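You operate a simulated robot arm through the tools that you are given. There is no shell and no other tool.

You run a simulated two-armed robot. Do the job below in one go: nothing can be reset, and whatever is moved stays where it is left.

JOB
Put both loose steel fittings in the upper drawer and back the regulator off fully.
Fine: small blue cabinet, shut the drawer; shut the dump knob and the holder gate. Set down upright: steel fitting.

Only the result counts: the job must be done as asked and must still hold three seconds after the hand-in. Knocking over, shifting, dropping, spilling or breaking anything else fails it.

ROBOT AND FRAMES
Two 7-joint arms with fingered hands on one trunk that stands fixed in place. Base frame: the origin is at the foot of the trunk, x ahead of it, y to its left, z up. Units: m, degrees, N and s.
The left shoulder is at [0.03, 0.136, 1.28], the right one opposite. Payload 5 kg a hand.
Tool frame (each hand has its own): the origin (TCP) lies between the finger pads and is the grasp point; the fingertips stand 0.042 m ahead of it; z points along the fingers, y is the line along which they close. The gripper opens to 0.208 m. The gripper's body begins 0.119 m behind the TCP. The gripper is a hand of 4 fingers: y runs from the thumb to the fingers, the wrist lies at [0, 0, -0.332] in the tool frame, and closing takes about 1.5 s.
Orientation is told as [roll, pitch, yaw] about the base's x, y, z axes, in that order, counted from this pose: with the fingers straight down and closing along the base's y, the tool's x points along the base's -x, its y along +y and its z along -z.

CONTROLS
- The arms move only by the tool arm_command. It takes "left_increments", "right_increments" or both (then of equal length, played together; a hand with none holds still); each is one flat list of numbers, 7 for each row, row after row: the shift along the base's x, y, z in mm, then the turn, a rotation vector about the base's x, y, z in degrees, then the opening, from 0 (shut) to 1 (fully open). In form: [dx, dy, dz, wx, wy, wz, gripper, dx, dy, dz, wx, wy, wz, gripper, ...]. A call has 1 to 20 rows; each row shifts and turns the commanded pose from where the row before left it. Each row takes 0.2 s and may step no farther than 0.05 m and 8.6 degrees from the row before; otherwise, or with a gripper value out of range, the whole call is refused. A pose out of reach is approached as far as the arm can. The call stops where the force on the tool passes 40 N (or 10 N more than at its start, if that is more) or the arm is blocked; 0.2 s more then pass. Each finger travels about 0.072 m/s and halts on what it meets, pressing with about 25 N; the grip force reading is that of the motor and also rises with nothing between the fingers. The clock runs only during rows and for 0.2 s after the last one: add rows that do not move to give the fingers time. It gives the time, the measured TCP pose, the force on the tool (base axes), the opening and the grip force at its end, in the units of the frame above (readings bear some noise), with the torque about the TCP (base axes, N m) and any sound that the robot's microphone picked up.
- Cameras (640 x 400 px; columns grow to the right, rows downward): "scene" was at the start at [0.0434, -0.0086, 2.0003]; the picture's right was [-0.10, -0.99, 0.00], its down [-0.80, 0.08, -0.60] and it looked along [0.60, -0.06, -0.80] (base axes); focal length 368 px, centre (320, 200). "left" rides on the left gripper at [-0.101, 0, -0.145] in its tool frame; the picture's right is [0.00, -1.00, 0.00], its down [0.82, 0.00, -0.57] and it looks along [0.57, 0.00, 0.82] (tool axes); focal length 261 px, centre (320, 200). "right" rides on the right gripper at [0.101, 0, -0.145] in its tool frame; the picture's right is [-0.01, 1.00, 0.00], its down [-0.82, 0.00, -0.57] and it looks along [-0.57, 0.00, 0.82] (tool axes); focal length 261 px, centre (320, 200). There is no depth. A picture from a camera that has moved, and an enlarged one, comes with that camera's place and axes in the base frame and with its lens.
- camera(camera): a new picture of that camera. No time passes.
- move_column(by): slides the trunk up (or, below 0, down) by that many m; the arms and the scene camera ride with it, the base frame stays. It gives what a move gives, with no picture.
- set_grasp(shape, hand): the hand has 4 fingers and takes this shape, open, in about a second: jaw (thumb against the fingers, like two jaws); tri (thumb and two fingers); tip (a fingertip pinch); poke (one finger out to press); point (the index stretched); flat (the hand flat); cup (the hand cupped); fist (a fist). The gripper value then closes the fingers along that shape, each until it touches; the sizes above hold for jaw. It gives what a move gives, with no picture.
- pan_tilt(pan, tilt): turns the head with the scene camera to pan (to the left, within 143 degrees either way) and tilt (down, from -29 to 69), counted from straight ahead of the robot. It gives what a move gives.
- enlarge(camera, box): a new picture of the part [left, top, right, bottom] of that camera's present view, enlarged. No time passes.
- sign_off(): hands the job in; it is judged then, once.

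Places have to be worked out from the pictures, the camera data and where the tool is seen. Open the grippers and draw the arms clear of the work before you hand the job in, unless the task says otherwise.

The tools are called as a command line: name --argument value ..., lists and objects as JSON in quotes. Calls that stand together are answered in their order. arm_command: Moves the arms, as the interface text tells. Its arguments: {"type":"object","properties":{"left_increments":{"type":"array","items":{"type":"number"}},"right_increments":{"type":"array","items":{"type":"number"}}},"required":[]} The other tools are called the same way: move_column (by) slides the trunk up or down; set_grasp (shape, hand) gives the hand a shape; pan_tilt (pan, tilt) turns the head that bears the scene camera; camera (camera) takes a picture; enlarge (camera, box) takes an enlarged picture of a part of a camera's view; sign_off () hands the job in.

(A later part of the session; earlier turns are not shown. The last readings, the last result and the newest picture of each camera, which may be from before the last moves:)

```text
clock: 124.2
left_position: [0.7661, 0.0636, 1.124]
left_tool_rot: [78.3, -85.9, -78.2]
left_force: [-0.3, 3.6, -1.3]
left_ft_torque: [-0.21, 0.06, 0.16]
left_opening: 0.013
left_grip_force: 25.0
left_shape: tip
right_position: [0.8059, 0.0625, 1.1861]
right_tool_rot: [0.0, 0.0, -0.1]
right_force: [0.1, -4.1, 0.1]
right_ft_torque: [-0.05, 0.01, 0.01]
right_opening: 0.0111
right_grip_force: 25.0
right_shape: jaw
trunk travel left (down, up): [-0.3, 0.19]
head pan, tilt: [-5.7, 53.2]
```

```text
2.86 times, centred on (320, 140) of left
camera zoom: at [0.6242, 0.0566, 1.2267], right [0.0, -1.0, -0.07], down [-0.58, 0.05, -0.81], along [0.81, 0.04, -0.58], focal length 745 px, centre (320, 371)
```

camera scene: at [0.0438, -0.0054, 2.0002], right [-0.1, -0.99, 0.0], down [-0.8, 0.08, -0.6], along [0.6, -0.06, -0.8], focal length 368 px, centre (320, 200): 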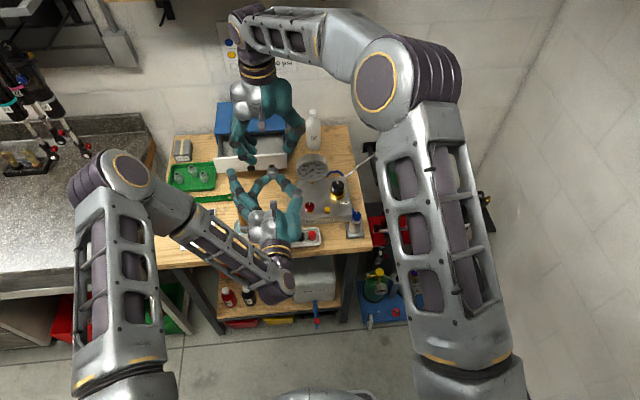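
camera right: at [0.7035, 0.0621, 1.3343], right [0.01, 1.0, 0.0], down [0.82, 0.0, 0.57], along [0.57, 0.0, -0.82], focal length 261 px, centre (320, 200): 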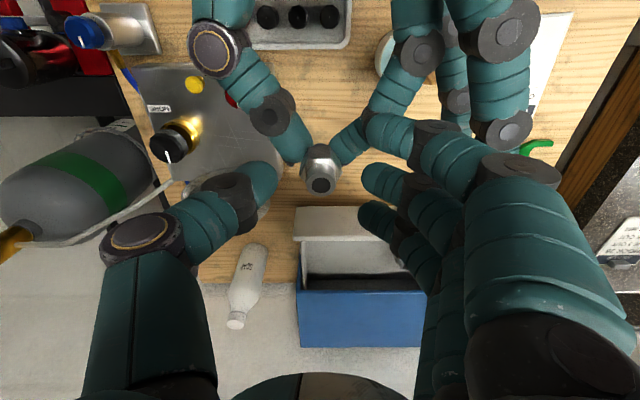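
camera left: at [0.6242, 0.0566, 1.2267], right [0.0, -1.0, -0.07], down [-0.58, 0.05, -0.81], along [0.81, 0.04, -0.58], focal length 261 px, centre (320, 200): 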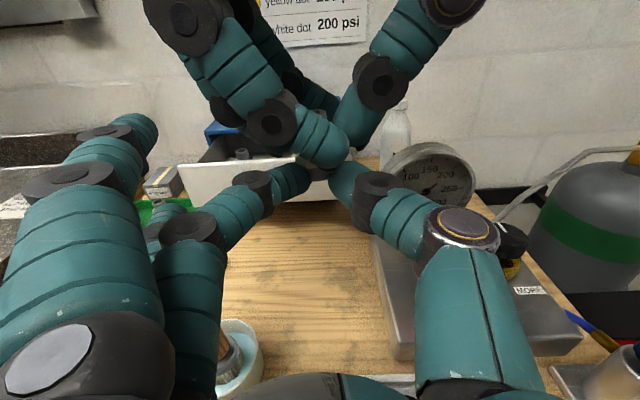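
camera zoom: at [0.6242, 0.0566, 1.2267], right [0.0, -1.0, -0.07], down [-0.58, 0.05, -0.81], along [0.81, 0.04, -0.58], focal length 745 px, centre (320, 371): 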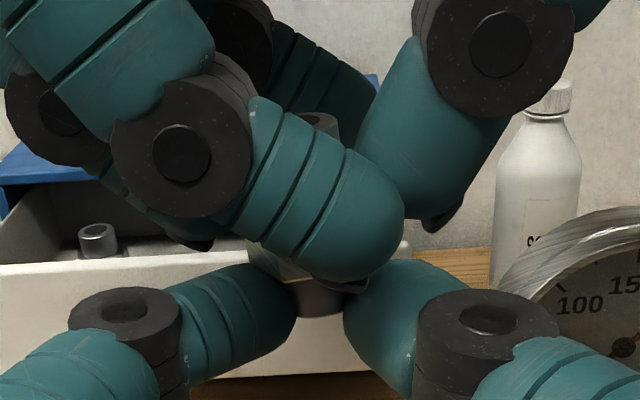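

Both hands now hold B. I open the left hand and draw it straight back.

arm_command --left_increments '[0, 0, 0, 0, 0, 0, 0.08, 0, 0, 0, 0, 0, 0, 0.15, 0, 0, 0, 0, 0, 0, 0.25, 0, 0, 0, 0, 0, 0, 0.25, -10, 0, -3, 0, 0, 0, 0.25, -20, 0, -3, 0, 0, 0, 0.25, -25, 0, 0, 0, 0, 0, 0.25]'

camera --camera "left"

enlarge --camera "right" --box '[230, 100, 410, 250]'

enlarge --camera "scene" --box '[200, 80, 330, 220]'

```text
clock: 125.8
left_position: [0.7116, 0.0631, 1.1187]
left_tool_rot: [78.9, -85.9, -78.8]
left_force: [-1.2, 0.1, -1.0]
left_ft_torque: [-0.02, 0.03, 0.01]
left_opening: 0.0515
left_grip_force: 0.1
left_shape: tip
right_position: [0.8047, 0.0637, 1.186]
right_tool_rot: [0.1, 0.1, 0.0]
right_force: [0.7, 0.5, 0.4]
right_ft_torque: [-0.02, -0.04, -0.01]
right_opening: 0.0103
right_grip_force: 24.9
right_shape: jaw
trunk travel left (down, up): [-0.3, 0.19]
head pan, tilt: [-5.7, 53.2]
```

```text
taken
camera left: at [0.5685, 0.0568, 1.221], right [0.0, -1.0, -0.07], down [-0.58, 0.05, -0.81], along [0.81, 0.04, -0.58], focal length 261 px, centre (320, 200)
```

left: 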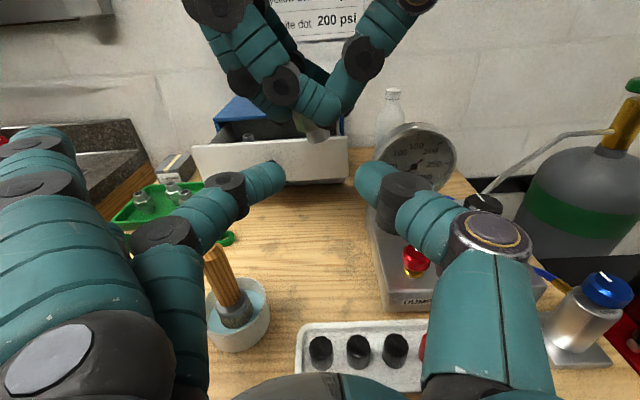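

```text
2.67 times, centred on (320, 175) of right
camera zoom: at [0.7042, 0.0624, 1.3317], right [0.01, 1.0, 0.0], down [0.82, 0.0, 0.57], along [0.57, 0.0, -0.82], focal length 695 px, centre (320, 267)
```

zoom: 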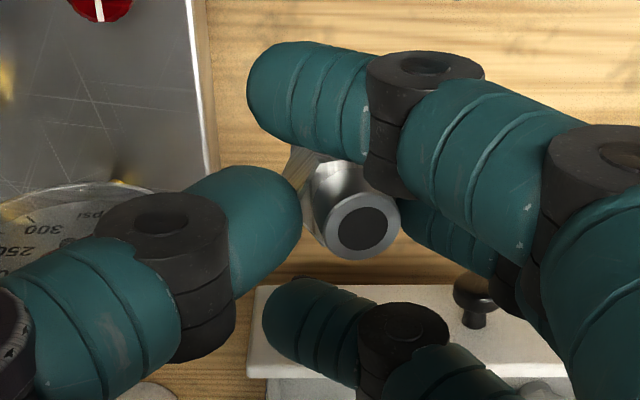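

```text
2.86 times, centred on (265, 150) of scene
camera zoom: at [0.0429, -0.0082, 2.0003], right [-0.1, -0.99, 0.0], down [-0.8, 0.08, -0.6], along [0.6, -0.06, -0.8], focal length 1052 px, centre (477, 343)
```

zoom: 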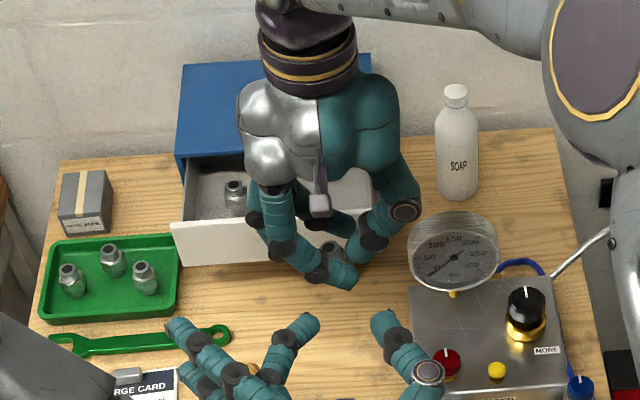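

B is now in the right hand, but it tilted somewhat when released. I zoom in from the left camera to measure the tilt.

enlarge --camera "left" --box '[250, 70, 380, 170]'

enlarge --camera "scene" --box '[245, 150, 285, 190]'

```text
4.00 times, centred on (315, 120) of left
camera zoom: at [0.5685, 0.0568, 1.221], right [0.0, -1.0, -0.07], down [-0.58, 0.05, -0.81], along [0.81, 0.04, -0.58], focal length 1043 px, centre (340, 520)
```

zoom: 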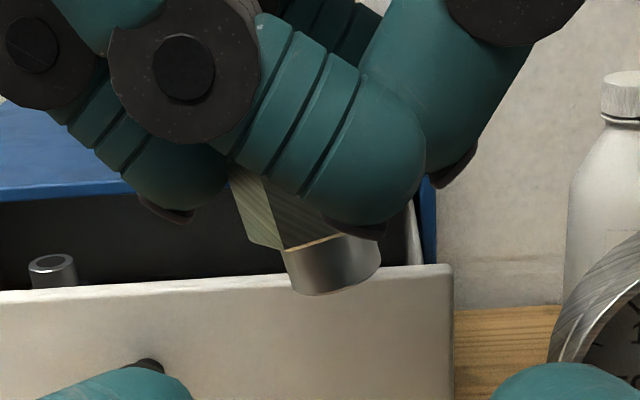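

```text
10.00 times, centred on (265, 170) of scene
camera zoom: at [0.0429, -0.0082, 2.0003], right [-0.1, -0.99, 0.0], down [-0.8, 0.08, -0.6], along [0.6, -0.06, -0.8], focal length 3682 px, centre (870, 500)
```

zoom: 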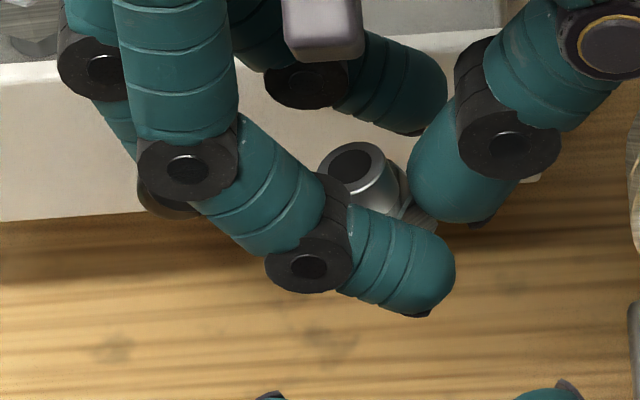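

B leans ~10° (bottom toward −y). I roll the right hand +10° about x to make it vertical and re-measure.

arm_command --right_increments '[0, 0, 5, 5, 0, 0, 0.0, 0, 0, 5, 5, 0, 0, 0.0, 0, 0, 0, 0, 0, 0, 0.0]'

enlarge --camera "left" --box '[250, 60, 380, 160]'

enlarge --camera "right" --box '[230, 100, 410, 250]'

enlarge --camera "scene" --box '[245, 150, 285, 190]'

```text
clock: 126.6
left_position: [0.7108, 0.064, 1.1179]
left_tool_rot: [78.1, -85.9, -78.1]
left_force: [0.5, 0.5, 1.4]
left_ft_torque: [0.01, 0.0, -0.05]
left_opening: 0.0513
left_grip_force: 0.1
left_shape: tip
right_position: [0.8047, 0.0625, 1.1959]
right_tool_rot: [10.0, 0.1, 0.0]
right_force: [0.4, -0.3, -1.3]
right_ft_torque: [-0.06, -0.03, 0.01]
right_opening: 0.0101
right_grip_force: 24.6
right_shape: jaw
trunk travel left (down, up): [-0.3, 0.19]
head pan, tilt: [-5.7, 53.2]
```

```text
4.00 times, centred on (315, 110) of left
camera zoom: at [0.5689, 0.0573, 1.2206], right [0.0, -1.0, -0.07], down [-0.58, 0.05, -0.81], along [0.81, 0.04, -0.58], focal length 1043 px, centre (340, 560)
```

zoom: 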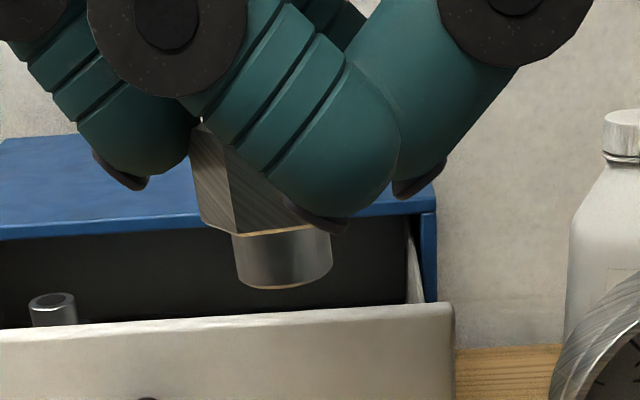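

```text
2.67 times, centred on (320, 175) of right
camera zoom: at [0.7046, 0.0381, 1.3391], right [0.0, 0.98, 0.17], down [0.82, -0.1, 0.56], along [0.57, 0.14, -0.81], focal length 695 px, centre (320, 267)
```

zoom: 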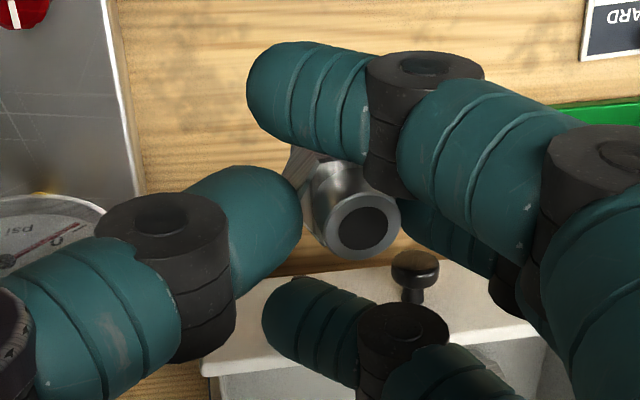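

```text
10.00 times, centred on (265, 170) of scene
camera zoom: at [0.0436, -0.0073, 2.0003], right [-0.1, -0.99, 0.0], down [-0.8, 0.08, -0.6], along [0.6, -0.06, -0.8], focal length 3682 px, centre (870, 500)
```

zoom: 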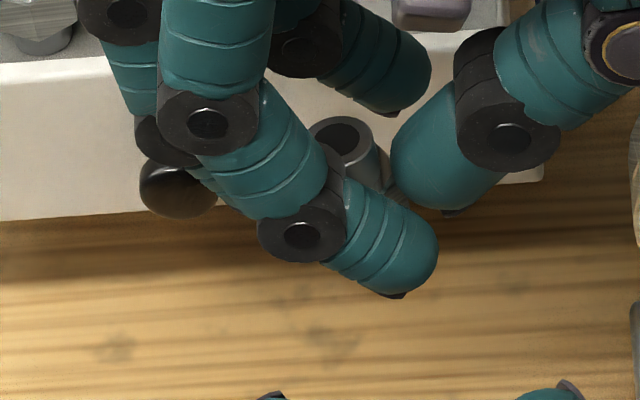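

B is now vertical within ~2°. I move the left hand away to the left, then bring the right hand to (0.845,0.07) and lower B toward the bench.

arm_command --left_increments '[0, 40, 5, 0, 0, 0, 0.15, 0, 45, 5, 0, 0, 0, 0.1, 0, 45, 5, 0, 0, 0, 0.1, 0, 45, 5, 0, 0, 0, 0.1, 0, 45, 5, 0, 0, 0, 0.1, 0, 30, 0, 0, 0, 0, 0.1]' --right_increments '[0, 0, 0, 1, 0, 0, 0.0, 0, 0, 0, 1, 0, 0, 0.0, 10, 2, 0, 0, 0, 0, 0.0, 10, 2, 0, 0, 0, 0, 0.0, 10, 2, 0, 0, 0, 0, 0.0, 10, 2, 0, 0, 0, 0, 0.0]'

arm_command --right_increments '[0, 0, -35, 0, 0, 0, 0.0, 0, 0, -40, 0, 0, 0, 0.0, 0, 0, -40, 0, 0, 0, 0.0, 0, 0, -40, 0, 0, 0, 0.0, 0, 0, -30, 0, 0, 0, 0.0, 0, 0, -20, 0, 0, 0, 0.0]'

camera --camera "right"

enlarge --camera "scene" --box '[215, 130, 315, 230]'

camera --camera "left"

```text
clock: 128.0
left_position: [0.7113, 0.3134, 1.1437]
left_tool_rot: [77.4, -85.9, -77.7]
left_force: [0.3, -0.2, -0.7]
left_ft_torque: [0.01, -0.01, -0.04]
left_opening: 0.0211
left_grip_force: 0.0
left_shape: tip
right_position: [0.8459, 0.0711, 1.1968]
right_tool_rot: [11.9, 0.0, 0.0]
right_force: [0.1, 1.2, -1.4]
right_ft_torque: [-0.16, -0.03, 0.02]
right_opening: 0.0101
right_grip_force: 24.9
right_shape: jaw
trunk travel left (down, up): [-0.3, 0.19]
head pan, tilt: [-5.7, 53.2]
```

```text
clock: 129.4
left_position: [0.7105, 0.3132, 1.1427]
left_tool_rot: [77.7, -85.9, -77.7]
left_force: [0.6, 1.3, -0.1]
left_ft_torque: [0.01, 0.0, -0.04]
left_opening: 0.0211
left_grip_force: 0.1
left_shape: tip
right_position: [0.8459, 0.0716, 0.9898]
right_tool_rot: [12.0, 0.0, -0.1]
right_force: [1.3, 0.1, 0.0]
right_ft_torque: [0.03, 0.12, 0.0]
right_opening: 0.0105
right_grip_force: 25.5
right_shape: jaw
trunk travel left (down, up): [-0.3, 0.19]
head pan, tilt: [-5.7, 53.2]
```

```text
taken
camera right: at [0.7455, 0.0408, 1.132], right [0.01, 0.98, 0.21], down [0.82, -0.12, 0.56], along [0.57, 0.17, -0.8], focal length 261 px, centre (320, 200)
```

right: 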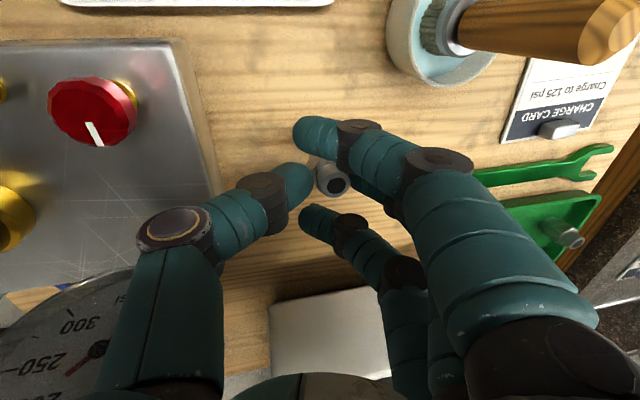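

```text
4.00 times, centred on (265, 180) of scene
camera zoom: at [0.0445, -0.008, 2.0002], right [-0.1, -0.99, 0.0], down [-0.8, 0.08, -0.6], along [0.6, -0.06, -0.8], focal length 1473 px, centre (540, 280)
```

zoom: 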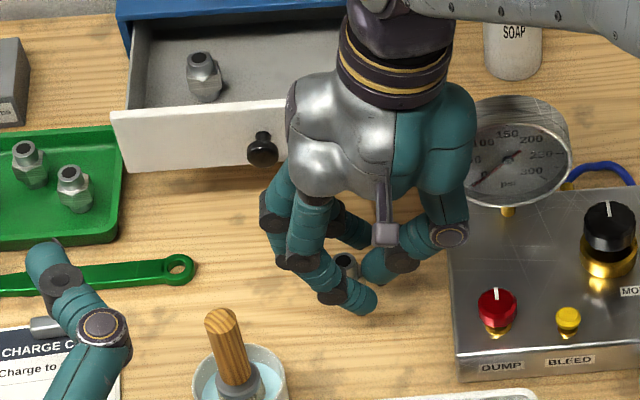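

```text
taken
camera left: at [0.5683, 0.3065, 1.2463], right [0.0, -1.0, -0.07], down [-0.58, 0.05, -0.81], along [0.81, 0.04, -0.58], focal length 261 px, centre (320, 200)
```

left: 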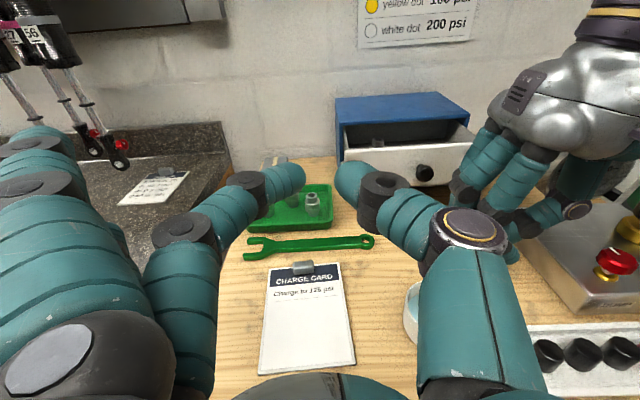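

I zoom on B between the right fingers just above the bench to check its uprightness.

enlarge --camera "scene" --box '[240, 165, 280, 200]'

enlarge --camera "right" --box '[240, 100, 420, 250]'

enlarge --camera "left" --box '[440, 130, 600, 270]'

```text
11.43 times, centred on (260, 182) of scene
camera zoom: at [0.0445, -0.008, 2.0002], right [-0.1, -0.99, 0.0], down [-0.8, 0.08, -0.6], along [0.6, -0.06, -0.8], focal length 4208 px, centre (1006, 400)
```

zoom: 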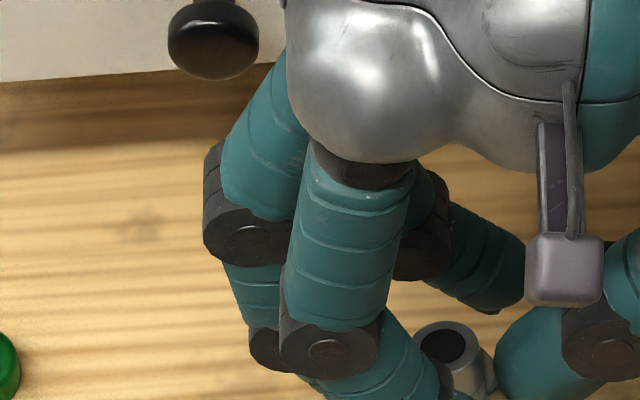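

```text
2.67 times, centred on (330, 175) of right
camera zoom: at [0.7455, 0.0408, 1.132], right [0.01, 0.98, 0.21], down [0.82, -0.12, 0.56], along [0.57, 0.17, -0.8], focal length 695 px, centre (293, 267)
```

zoom: 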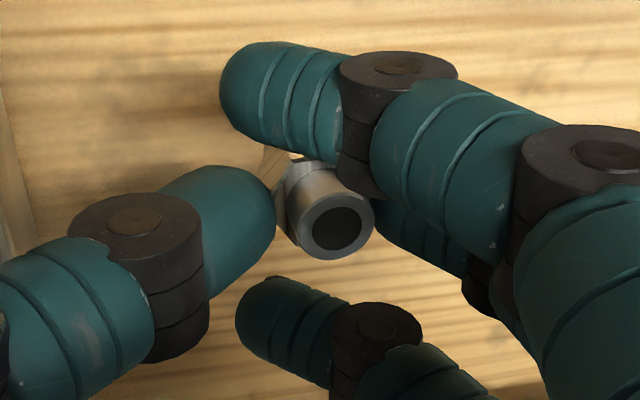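

```text
2.86 times, centred on (520, 200) of left
camera zoom: at [0.5683, 0.3065, 1.2463], right [0.0, -1.0, -0.07], down [-0.58, 0.05, -0.81], along [0.81, 0.04, -0.58], focal length 745 px, centre (-251, 200)
```

zoom: 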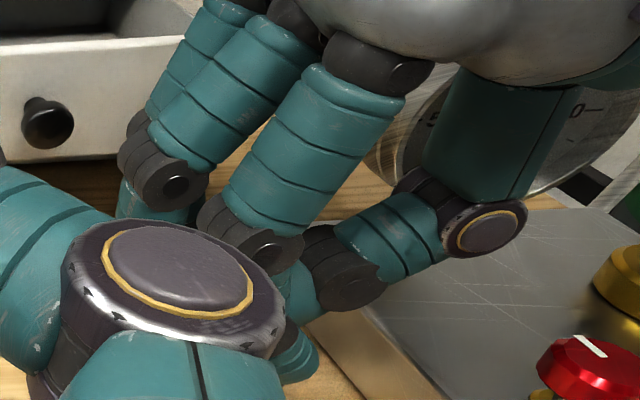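

The cylinder's silhouette matches a vertical axis. I lower the right hand in small steps until B touches the bench.

arm_command --right_increments '[0, 0, -6, 0, 0, 0, 0.0, 0, 0, -4, 0, 0, 0, 0.0, 0, 0, -2, 0, 0, 0, 0.0, 0, 0, 0, 0, 0, 0, 0.0]'

arm_command --right_increments '[0, 0, -2, 0, 0, 0, 0.0, 0, 0, -2, 0, 0, 0, 0.0, 0, 0, 0, 0, 0, 0, 0.0]'

```text
clock: 130.4
left_position: [0.7104, 0.3131, 1.1444]
left_tool_rot: [78.2, -85.9, -78.3]
left_force: [-0.1, -0.7, -0.1]
left_ft_torque: [0.0, -0.02, -0.01]
left_opening: 0.0214
left_grip_force: 0.1
left_shape: tip
right_position: [0.8454, 0.0709, 0.9778]
right_tool_rot: [12.0, 0.0, 0.0]
right_force: [-0.6, 0.4, -1.7]
right_ft_torque: [-0.03, -0.04, -0.03]
right_opening: 0.0103
right_grip_force: 25.2
right_shape: jaw
trunk travel left (down, up): [-0.3, 0.19]
head pan, tilt: [-5.7, 53.2]
```

```text
clock: 131.2
left_position: [0.71, 0.3135, 1.1428]
left_tool_rot: [78.1, -85.9, -78.1]
left_force: [0.1, -0.2, -1.3]
left_ft_torque: [-0.05, 0.04, -0.03]
left_opening: 0.0208
left_grip_force: 0.0
left_shape: tip
right_position: [0.8464, 0.0705, 0.9748]
right_tool_rot: [12.0, 0.0, 0.0]
right_force: [0.4, 0.1, -1.8]
right_ft_torque: [-0.04, -0.01, 0.0]
right_opening: 0.0102
right_grip_force: 25.0
right_shape: jaw
trunk travel left (down, up): [-0.3, 0.19]
head pan, tilt: [-5.7, 53.2]
```

No contact yet; I keep lowering in 2 mm steps.

arm_command --right_increments '[0, 0, -2, 0, 0, 0, 0.0, 0, 0, -2, 0, 0, 0, 0.0, 0, 0, 0, 0, 0, 0, 0.0]'

arm_command --right_increments '[0, 0, -2, 0, 0, 0, 0.0, 0, 0, 0, 0, 0, 0, 0.0]'

enlarge --camera "right" --box '[240, 100, 420, 250]'

```text
clock: 132.0
left_position: [0.7098, 0.3132, 1.1448]
left_tool_rot: [78.2, -86.0, -78.3]
left_force: [-0.6, -0.1, 0.1]
left_ft_torque: [0.02, -0.02, -0.01]
left_opening: 0.0212
left_grip_force: 0.1
left_shape: tip
right_position: [0.8458, 0.0702, 0.9715]
right_tool_rot: [12.0, 0.1, 0.1]
right_force: [-0.2, -0.1, -1.0]
right_ft_torque: [-0.01, -0.03, 0.0]
right_opening: 0.0105
right_grip_force: 24.9
right_shape: jaw
trunk travel left (down, up): [-0.3, 0.19]
head pan, tilt: [-5.7, 53.2]
```

```text
clock: 132.6
left_position: [0.7092, 0.3129, 1.1434]
left_tool_rot: [78.2, -85.9, -78.3]
left_force: [-0.2, 0.0, -0.6]
left_ft_torque: [0.02, 0.03, 0.02]
left_opening: 0.0213
left_grip_force: 0.1
left_shape: tip
right_position: [0.8455, 0.0704, 0.9693]
right_tool_rot: [12.0, 0.1, 0.0]
right_force: [1.0, -0.4, -0.8]
right_ft_torque: [-0.03, -0.06, 0.0]
right_opening: 0.0101
right_grip_force: 25.1
right_shape: jaw
trunk travel left (down, up): [-0.3, 0.19]
head pan, tilt: [-5.7, 53.2]
```

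```text
2.67 times, centred on (330, 175) of right
camera zoom: at [0.7452, 0.0399, 1.1115], right [0.01, 0.98, 0.21], down [0.82, -0.12, 0.56], along [0.57, 0.17, -0.8], focal length 695 px, centre (293, 267)
```

zoom: 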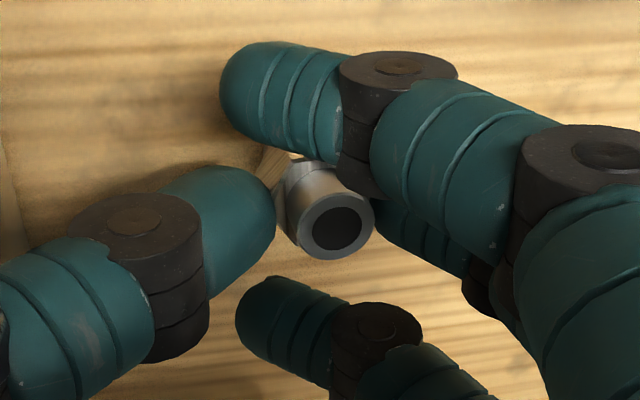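

Still free. I continue lowering gently with force checks.

arm_command --right_increments '[0, 0, -2, 0, 0, 0, 0.0, 0, 0, -2, 0, 0, 0, 0.0, 0, 0, 0, 0, 0, 0, 0.0]'

arm_command --right_increments '[0, 0, -2, 0, 0, 0, 0.0, 0, 0, 0, 0, 0, 0, 0.0]'

arm_command --right_increments '[0, 0, -2, 0, 0, 0, 0.0, 0, 0, 0, 0, 0, 0, 0.0]'

```text
clock: 133.4
left_position: [0.7118, 0.3133, 1.143]
left_tool_rot: [78.1, -85.9, -78.2]
left_force: [0.2, -0.4, 0.6]
left_ft_torque: [0.01, 0.0, 0.0]
left_opening: 0.021
left_grip_force: 0.0
left_shape: tip
right_position: [0.8456, 0.0711, 0.9642]
right_tool_rot: [11.9, 0.0, 0.0]
right_force: [0.1, -0.5, -1.3]
right_ft_torque: [0.0, 0.02, 0.02]
right_opening: 0.0102
right_grip_force: 25.2
right_shape: jaw
trunk travel left (down, up): [-0.3, 0.19]
head pan, tilt: [-5.7, 53.2]
```

```text
clock: 134.0
left_position: [0.7103, 0.3129, 1.1433]
left_tool_rot: [78.2, -85.9, -78.1]
left_force: [-0.2, 0.1, 0.4]
left_ft_torque: [0.0, 0.02, 0.04]
left_opening: 0.0212
left_grip_force: 0.0
left_shape: tip
right_position: [0.8464, 0.0703, 0.9632]
right_tool_rot: [12.0, 0.1, 0.0]
right_force: [0.2, -0.4, -2.1]
right_ft_torque: [-0.04, -0.01, 0.0]
right_opening: 0.0103
right_grip_force: 25.1
right_shape: jaw
trunk travel left (down, up): [-0.3, 0.19]
head pan, tilt: [-5.7, 53.2]
```

```text
clock: 134.6
left_position: [0.7095, 0.3129, 1.1442]
left_tool_rot: [78.2, -85.9, -78.3]
left_force: [0.1, 0.2, 1.5]
left_ft_torque: [0.01, 0.02, 0.0]
left_opening: 0.0211
left_grip_force: 0.0
left_shape: tip
right_position: [0.8453, 0.0714, 0.9595]
right_tool_rot: [12.0, 0.1, 0.0]
right_force: [-0.5, -0.4, -0.1]
right_ft_torque: [0.0, 0.01, 0.02]
right_opening: 0.0102
right_grip_force: 25.2
right_shape: jaw
trunk travel left (down, up): [-0.3, 0.19]
head pan, tilt: [-5.7, 53.2]
```

Force is still tiny; I check the pictures to see whether B is already standing on the bench.

enlarge --camera "right" --box '[240, 100, 420, 250]'

camera --camera "right"

enlarge --camera "scene" --box '[235, 165, 295, 215]'

```text
2.67 times, centred on (330, 175) of right
camera zoom: at [0.7454, 0.0404, 1.1033], right [0.01, 0.98, 0.21], down [0.82, -0.12, 0.56], along [0.57, 0.17, -0.8], focal length 695 px, centre (293, 267)
```

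zoom: 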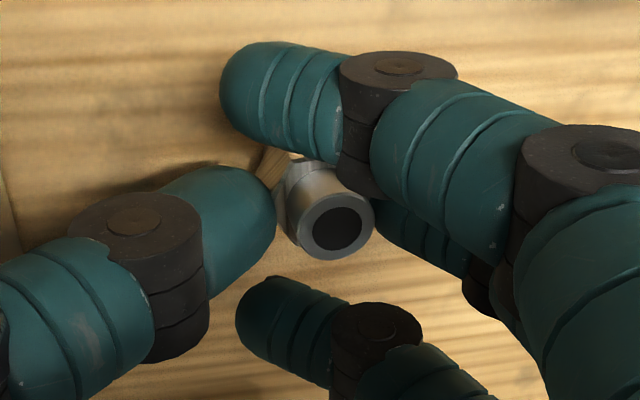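

```text
taken
camera right: at [0.7454, 0.0404, 1.1033], right [0.01, 0.98, 0.21], down [0.82, -0.12, 0.56], along [0.57, 0.17, -0.8], focal length 261 px, centre (320, 200)
```

right: 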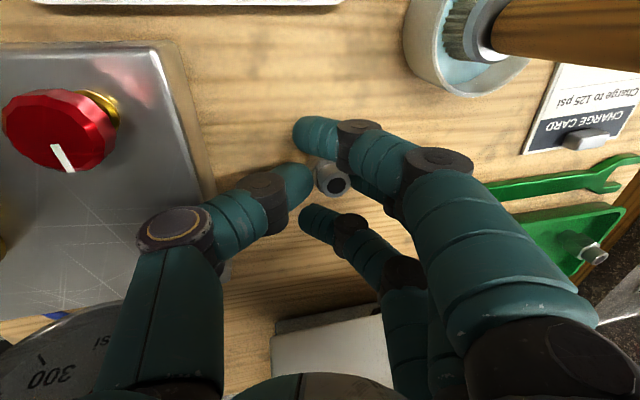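

```text
8.00 times, centred on (265, 190) of scene
camera zoom: at [0.0435, -0.0083, 2.0003], right [-0.1, -0.99, 0.0], down [-0.8, 0.08, -0.6], along [0.6, -0.06, -0.8], focal length 2946 px, centre (760, 280)
```

zoom: 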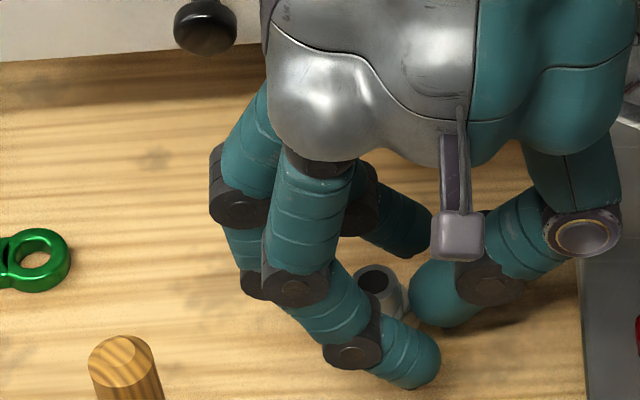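

My bench-height estimate is likely ~8 mm too high, so B is just about to touch. I keep lowering in 1–2 mm steps.

arm_command --right_increments '[0, 0, -2, 0, 0, 0, 0.0, 0, 0, 0, 0, 0, 0, 0.0]'

arm_command --right_increments '[0, 0, -2, 0, 0, 0, 0.0, 0, 0, 0, 0, 0, 0, 0.0]'

arm_command --right_increments '[0, 0, -2, 0, 0, 0, 0.0, 0, 0, 0, 0, 0, 0, 0.0]'

```text
clock: 135.2
left_position: [0.7097, 0.3128, 1.1446]
left_tool_rot: [78.4, -85.8, -78.4]
left_force: [-0.7, 0.1, 0.8]
left_ft_torque: [0.01, -0.04, 0.03]
left_opening: 0.0212
left_grip_force: 0.1
left_shape: tip
right_position: [0.845, 0.0708, 0.9609]
right_tool_rot: [12.0, 0.0, 0.0]
right_force: [-0.5, 0.0, 4.8]
right_ft_torque: [0.1, 0.04, 0.0]
right_opening: 0.0106
right_grip_force: 25.2
right_shape: jaw
trunk travel left (down, up): [-0.3, 0.19]
head pan, tilt: [-5.7, 53.2]
```

```text
clock: 135.8
left_position: [0.7098, 0.3128, 1.145]
left_tool_rot: [79.0, -85.9, -79.1]
left_force: [-0.4, 0.3, 0.0]
left_ft_torque: [-0.01, -0.03, 0.0]
left_opening: 0.0212
left_grip_force: 0.0
left_shape: tip
right_position: [0.8454, 0.0703, 0.9585]
right_tool_rot: [12.1, -0.2, -0.1]
right_force: [-0.7, -2.9, 17.5]
right_ft_torque: [0.23, 0.07, 0.03]
right_opening: 0.0114
right_grip_force: 25.3
right_shape: jaw
trunk travel left (down, up): [-0.3, 0.19]
head pan, tilt: [-5.7, 53.2]
```

```text
clock: 136.4
left_position: [0.7086, 0.3127, 1.1443]
left_tool_rot: [79.5, -85.9, -79.7]
left_force: [-0.2, 0.3, 0.5]
left_ft_torque: [-0.03, -0.02, 0.02]
left_opening: 0.0213
left_grip_force: 0.1
left_shape: tip
right_position: [0.8462, 0.07, 0.9553]
right_tool_rot: [12.1, -0.2, -0.1]
right_force: [-1.7, -5.9, 28.5]
right_ft_torque: [0.39, 0.01, 0.04]
right_opening: 0.0124
right_grip_force: 25.1
right_shape: jaw
trunk travel left (down, up): [-0.3, 0.19]
head pan, tilt: [-5.7, 53.2]
```

B is in contact with the bench (28 N) and has seated. I ease up 3 mm and open the right hand gently.

arm_command --right_increments '[0, 0, 2, 0, 0, 0, 0.0, 0, 0, 1, 0, 0, 0, 0.05, 0, 0, 0, 0, 0, 0, 0.08, 0, 0, 0, 0, 0, 0, 0.12, 0, 0, 0, 0, 0, 0, 0.2, 0, 0, 0, 0, 0, 0, 0.25, 0, 0, 0, 0, 0, 0, 0.25]'

enlarge --camera "right" --box '[240, 100, 420, 250]'

enlarge --camera "scene" --box '[235, 165, 295, 215]'

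```text
clock: 138.0
left_position: [0.7101, 0.3123, 1.1438]
left_tool_rot: [78.4, -85.9, -78.4]
left_force: [0.2, 0.1, 0.1]
left_ft_torque: [0.0, 0.01, 0.01]
left_opening: 0.0211
left_grip_force: 0.1
left_shape: tip
right_position: [0.8462, 0.0691, 0.9585]
right_tool_rot: [12.0, 0.0, 0.0]
right_force: [-0.3, -1.1, -0.7]
right_ft_torque: [0.02, -0.02, 0.0]
right_opening: 0.0512
right_grip_force: 0.0
right_shape: jaw
trunk travel left (down, up): [-0.3, 0.19]
head pan, tilt: [-5.7, 53.2]
```

```text
2.67 times, centred on (330, 175) of right
camera zoom: at [0.7451, 0.0399, 1.1005], right [0.01, 0.98, 0.21], down [0.82, -0.12, 0.56], along [0.57, 0.17, -0.8], focal length 695 px, centre (293, 267)
```

zoom: 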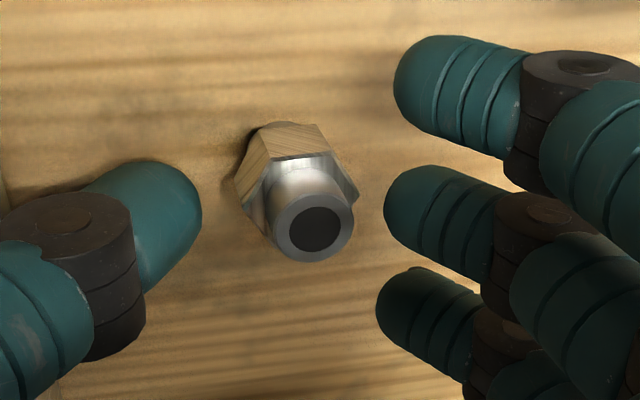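

```text
8.00 times, centred on (265, 190) of scene
camera zoom: at [0.0431, -0.0085, 2.0003], right [-0.1, -0.99, 0.0], down [-0.8, 0.08, -0.6], along [0.6, -0.06, -0.8], focal length 2946 px, centre (760, 280)
```

zoom: 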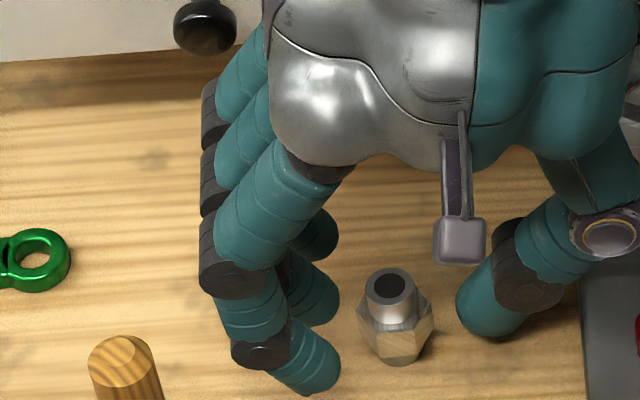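

B stands upright on the bench at ≈(0.841,0.0775). I retreat the right hand upward and away, while the left hand turns back toward pointing down.

arm_command --right_increments '[0, 0, 20, 0, 0, 0, 0.25, 0, 0, 40, 0, 0, 0, 0.25, 0, 0, 45, 0, 0, 0, 0.25, 0, 0, 45, 0, 0, 0, 0.25, 0, 0, 45, -4, 0, 0, 0.25, 0, -30, 35, -4, 0, 0, 0.25, 0, -45, 0, -4, 0, 0, 0.25, 0, -45, 0, 0, 0, 0, 0.25, -20, -45, 0, 0, 0, 0, 0.25, -20, -45, 0, 0, 0, 0, 0.25, -20, -45, 0, 0, 0, 0, 0.25, -20, -45, 0, 0, 0, 0, 0.25]' --left_increments '[0, 0, 10, -4, 0, 0, 0.1, 0, 0, 10, 0, 7.9, 0, 0.1, 0, 0, 10, 0, 7.9, 0, 0.1, 0, 0, 10, 0, 7.9, 0, 0.1, 0, 0, 0, 0, 7.9, 0, 0.1, 0, 0, 0, 0, 7.9, 0, 0.1, 0, 0, 0, 0, 7.9, 0, 0.1, 0, 0, 0, 0, 7.9, 0, 0.1, 0, 0, 0, 0, 7.9, 0, 0.1, 0, 0, 0, 0, 7.8, 0, 0.1, 0, 0, 0, 0, 0, 0, 0.1, 0, 0, 0, 0, 0, 0, 0.1]'

camera --camera "scene"

camera --camera "left"

```text
clock: 140.6
left_position: [0.712, 0.3048, 1.1849]
left_tool_rot: [0.2, -18.1, -0.1]
left_force: [1.7, -4.7, 0.6]
left_ft_torque: [0.59, 0.15, 0.17]
left_opening: 0.0211
left_grip_force: 0.0
left_shape: tip
right_position: [0.7678, -0.2409, 1.1836]
right_tool_rot: [0.3, 0.1, -0.1]
right_force: [-0.3, -3.9, -1.6]
right_ft_torque: [0.55, 0.01, -0.03]
right_opening: 0.0517
right_grip_force: 0.0
right_shape: jaw
trunk travel left (down, up): [-0.3, 0.19]
head pan, tilt: [-5.7, 53.2]
```

```text
taken
camera scene: at [0.0456, -0.0204, 2.0], right [-0.1, -0.99, -0.01], down [-0.8, 0.08, -0.6], along [0.6, -0.06, -0.8], focal length 368 px, centre (320, 200)
```

scene: 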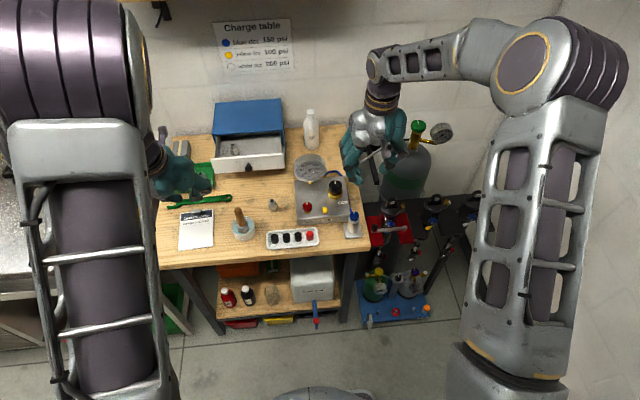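

```text
taken
camera left: at [0.7639, 0.3043, 1.3532], right [0.0, -1.0, 0.0], down [-0.96, 0.0, 0.29], along [-0.29, 0.0, -0.96], focal length 261 px, centre (320, 200)
```

left: 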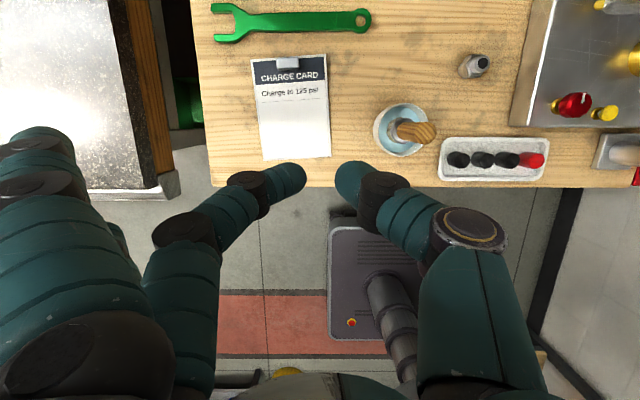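

The left hand is back to an 18° tilt. I move it above B with yaw −15° (to keep the splayed fingers away from the brush).

arm_command --left_increments '[14.6, -28, -2, 0, 0, -7.5, 0.25, 14.6, -28, -2, 0, 0, -7.5, 0.25, 14.6, -28, -2, 0, 0, 0, 0.25, 14.6, -28, -2, 0, 0, 0, 0.25, 14.6, -28, -2, 0, 0, 0, 0.25, 14.6, -28, -5, 0, 0, 0, 0.25, 14.6, -28, -5, 0, 0, 0, 0.25, 14.6, -29, -5, 0, 0, 0, 0.25, 0, 0, -30, 0, 0, 0, 0.25, 0, 0, -30, 0, 0, 0, 0.25]' --right_increments '[-20, -30, 0, 0, 0, 0, 0.25, -20, -30, 0, 0, 0, 0, 0.25, -20, -30, 0, 0, 0, 0, 0.25, -20, -30, 0, 0, 0, 0, 0.25, -20, -30, 0, 0, 0, 0, 0.25, -20, -20, 0, 0, 0, 0, 0.25, -20, -20, 0, 0, 0, 0, 0.25, -20, -10, 0, 0, 0, 0, 0.25, 0, 0, 0, 0, 0, 0, 0.25, 0, 0, 0, 0, 0, 0, 0.25]'

camera --camera "left"

enlarge --camera "scene" --box '[200, 120, 330, 250]'

```text
clock: 142.8
left_position: [0.8292, 0.0844, 1.0974]
left_tool_rot: [-0.1, -18.3, -15.1]
left_force: [0.7, -1.1, 0.6]
left_ft_torque: [0.05, 0.07, 0.0]
left_opening: 0.0519
left_grip_force: 0.1
left_shape: tip
right_position: [0.6047, -0.4304, 1.1868]
right_tool_rot: [0.2, -0.1, -0.2]
right_force: [0.6, -0.8, 0.1]
right_ft_torque: [0.06, 0.03, 0.03]
right_opening: 0.0521
right_grip_force: 0.1
right_shape: jaw
trunk travel left (down, up): [-0.3, 0.19]
head pan, tilt: [-5.7, 53.2]
```

```text
taken
camera left: at [0.8789, 0.0726, 1.2669], right [-0.26, -0.97, 0.0], down [-0.93, 0.25, 0.29], along [-0.28, 0.07, -0.96], focal length 261 px, centre (320, 200)
```

left: 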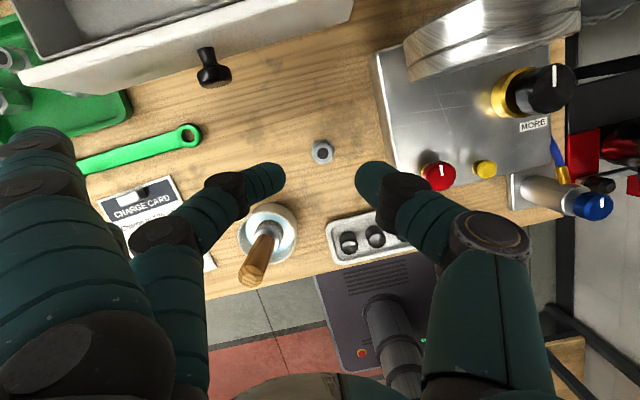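

```text
3.08 times, centred on (265, 185) of scene
camera zoom: at [0.0441, -0.0097, 2.0002], right [-0.1, -0.99, 0.0], down [-0.8, 0.08, -0.6], along [0.6, -0.06, -0.8], focal length 1133 px, centre (489, 246)
```

zoom: 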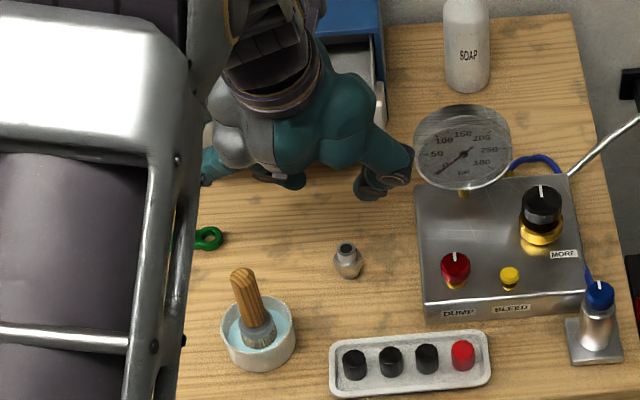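

B is centred in the hand. I make a small forward correction and descend to straddle its top cylinder.

arm_command --left_increments '[1.9, -2.5, -30, 0, 0, 0, 0.3, 0, 0, -35, 0, 0, 0, 0.3, 0, 0, -30, 0, 0, 0, 0.3, 0, 0, -17, 0, 0, 0, 0.3]'

camera --camera "left"

enlarge --camera "left" --box '[220, 90, 420, 250]'

enlarge --camera "scene" --box '[200, 140, 310, 250]'

```text
clock: 143.8
left_position: [0.8296, 0.0847, 0.9854]
left_tool_rot: [-0.1, -18.2, -15.1]
left_force: [0.7, -0.5, 0.8]
left_ft_torque: [0.02, 0.1, 0.01]
left_opening: 0.0617
left_grip_force: 0.1
left_shape: tip
right_position: [0.6055, -0.4307, 1.1875]
right_tool_rot: [0.0, 0.0, 0.0]
right_force: [0.0, -0.2, -0.1]
right_ft_torque: [0.03, 0.01, 0.0]
right_opening: 0.0518
right_grip_force: 0.1
right_shape: jaw
trunk travel left (down, up): [-0.3, 0.19]
head pan, tilt: [-5.7, 53.2]
```

```text
taken
camera left: at [0.8807, 0.072, 1.155], right [-0.26, -0.97, 0.0], down [-0.93, 0.25, 0.29], along [-0.28, 0.07, -0.96], focal length 261 px, centre (320, 200)
```

left: 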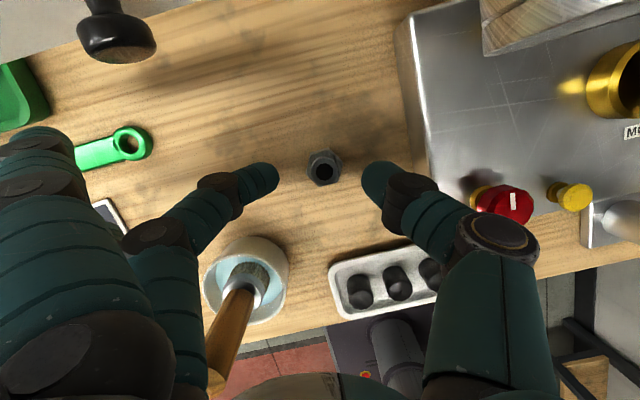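

```text
2.50 times, centred on (320, 170) of left
camera zoom: at [0.8807, 0.072, 1.155], right [-0.26, -0.97, 0.0], down [-0.93, 0.25, 0.29], along [-0.28, 0.07, -0.96], focal length 652 px, centre (320, 275)
```

zoom: 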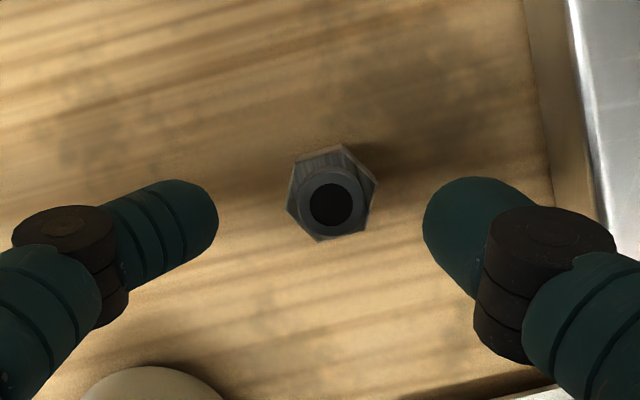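

```text
3.64 times, centred on (255, 195) of scene
camera zoom: at [0.044, -0.0086, 2.0003], right [-0.1, -0.99, 0.0], down [-0.8, 0.08, -0.6], along [0.6, -0.06, -0.8], focal length 1339 px, centre (556, 218)
```

zoom: 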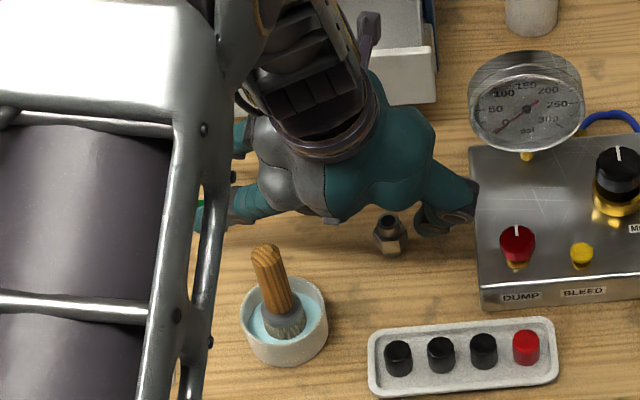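

Aligned. I lower the last 6 mm and close the pinch.

arm_command --left_increments '[0, 0, -4, 0, 0, 0, 0.3, 0, 0, -3, 0, 0, 0, 0.25, 0, 0, 0, 0, 0, 0, 0.1, 0, 0, 0, 0, 0, 0, 0.0, 0, 0, 0, 0, 0, 0, 0.0, 0, 0, 0, 0, 0, 0, 0.0]'

enlarge --camera "left" --box '[220, 90, 420, 250]'

enlarge --camera "scene" --box '[240, 170, 300, 220]'

```text
clock: 145.2
left_position: [0.8287, 0.0835, 0.9785]
left_tool_rot: [-0.1, -18.2, -15.1]
left_force: [-0.1, -0.1, 0.4]
left_ft_torque: [0.01, 0.01, 0.01]
left_opening: 0.0134
left_grip_force: 25.6
left_shape: tip
right_position: [0.6055, -0.4299, 1.1864]
right_tool_rot: [0.0, 0.0, 0.0]
right_force: [0.9, -0.1, -0.2]
right_ft_torque: [-0.02, 0.01, -0.01]
right_opening: 0.0516
right_grip_force: 0.1
right_shape: jaw
trunk travel left (down, up): [-0.3, 0.19]
head pan, tilt: [-5.7, 53.2]
```

```text
2.50 times, centred on (320, 170) of left
camera zoom: at [0.8797, 0.0712, 1.1478], right [-0.26, -0.97, 0.0], down [-0.93, 0.25, 0.29], along [-0.28, 0.07, -0.96], focal length 652 px, centre (320, 275)
```

zoom: 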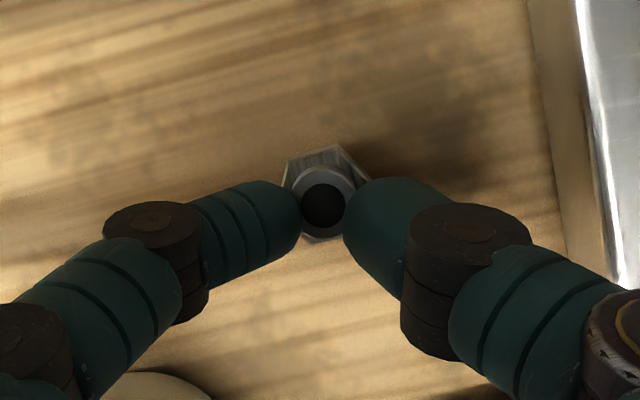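

```text
8.00 times, centred on (270, 195) of scene
camera zoom: at [0.0434, -0.0088, 2.0003], right [-0.1, -0.99, 0.0], down [-0.8, 0.08, -0.6], along [0.6, -0.06, -0.8], focal length 2946 px, centre (720, 240)
```

zoom: 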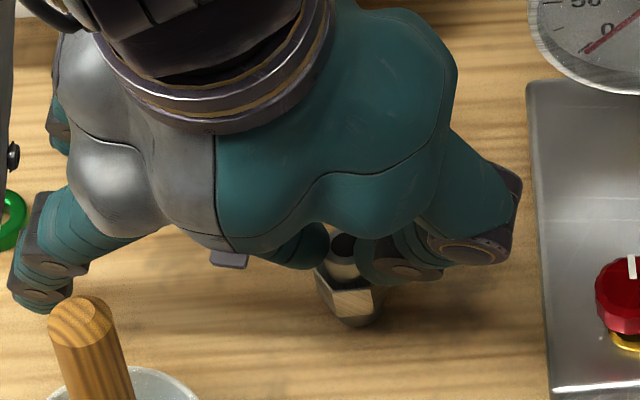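

B is pinched upright and centred. I lift it 18 cm, then turn yaw to zero and carry it over the drawer.

arm_command --left_increments '[0, 0, 15, 0, 0, 0, 0.0, 0, 0, 30, 0, 0, 0, 0.0, 0, 0, 45, 0, 0, 0, 0.0, 0, 0, 45, 0, 0, 0, 0.0, 0, 0, 45, 0, 0, 0, 0.0, 5, 10, 0, 0, 0, 7.5, 0.0, 5, 10, 0, 0, 0, 7.5, 0.0, 40, 22, 0, 0, 0, 0, 0.0, 40, 22, 0, 0, 0, 0, 0.0, 40, 22, 0, 0, 0, 0, 0.0, 33, 22, 0, 0, 0, 0, 0.0]'

camera --camera "left"

enlarge --camera "left" --box '[200, 80, 440, 260]'

enlarge --camera "scene" --box '[185, 80, 295, 190]'

```text
clock: 147.6
left_position: [0.9951, 0.1939, 1.1562]
left_tool_rot: [-0.2, -18.0, 0.0]
left_force: [0.3, -0.1, -1.8]
left_ft_torque: [0.0, 0.07, -0.01]
left_opening: 0.0134
left_grip_force: 25.5
left_shape: tip
right_position: [0.6077, -0.4276, 1.1873]
right_tool_rot: [0.1, 0.1, 0.0]
right_force: [0.7, 1.8, -0.5]
right_ft_torque: [-0.17, 0.12, -0.01]
right_opening: 0.0522
right_grip_force: 0.0
right_shape: jaw
trunk travel left (down, up): [-0.3, 0.19]
head pan, tilt: [-5.7, 53.2]
```

```text
taken
camera left: at [1.0469, 0.1944, 1.3247], right [0.0, -1.0, 0.0], down [-0.96, 0.0, 0.29], along [-0.29, -0.01, -0.96], focal length 261 px, centre (320, 200)
```

left: 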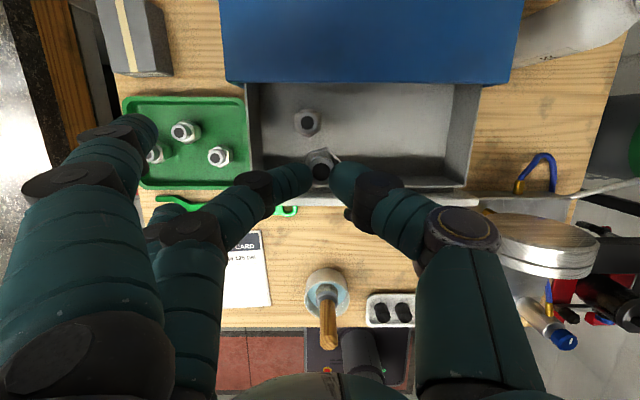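

```text
2.22 times, centred on (320, 170) of left
camera zoom: at [1.0469, 0.1944, 1.3247], right [0.0, -1.0, 0.0], down [-0.96, 0.0, 0.29], along [-0.29, -0.01, -0.96], focal length 579 px, centre (320, 267)
```

zoom: 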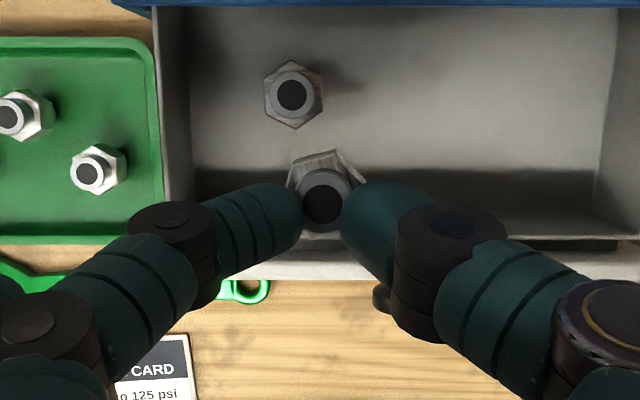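

```text
3.64 times, centred on (240, 135) of scene
camera zoom: at [0.0465, -0.0064, 2.0001], right [-0.1, -0.99, 0.0], down [-0.8, 0.08, -0.6], along [0.6, -0.06, -0.8], focal length 1339 px, centre (611, 436)
```

zoom: 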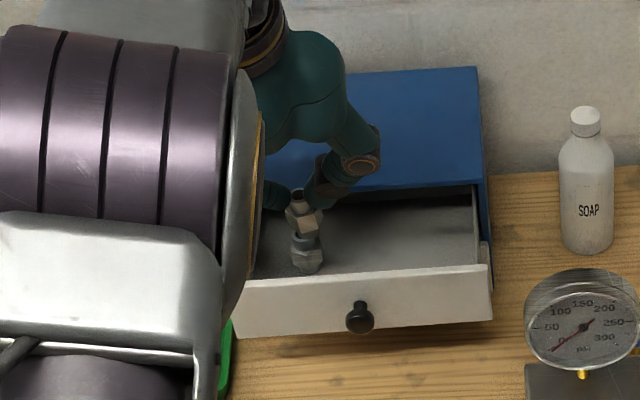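

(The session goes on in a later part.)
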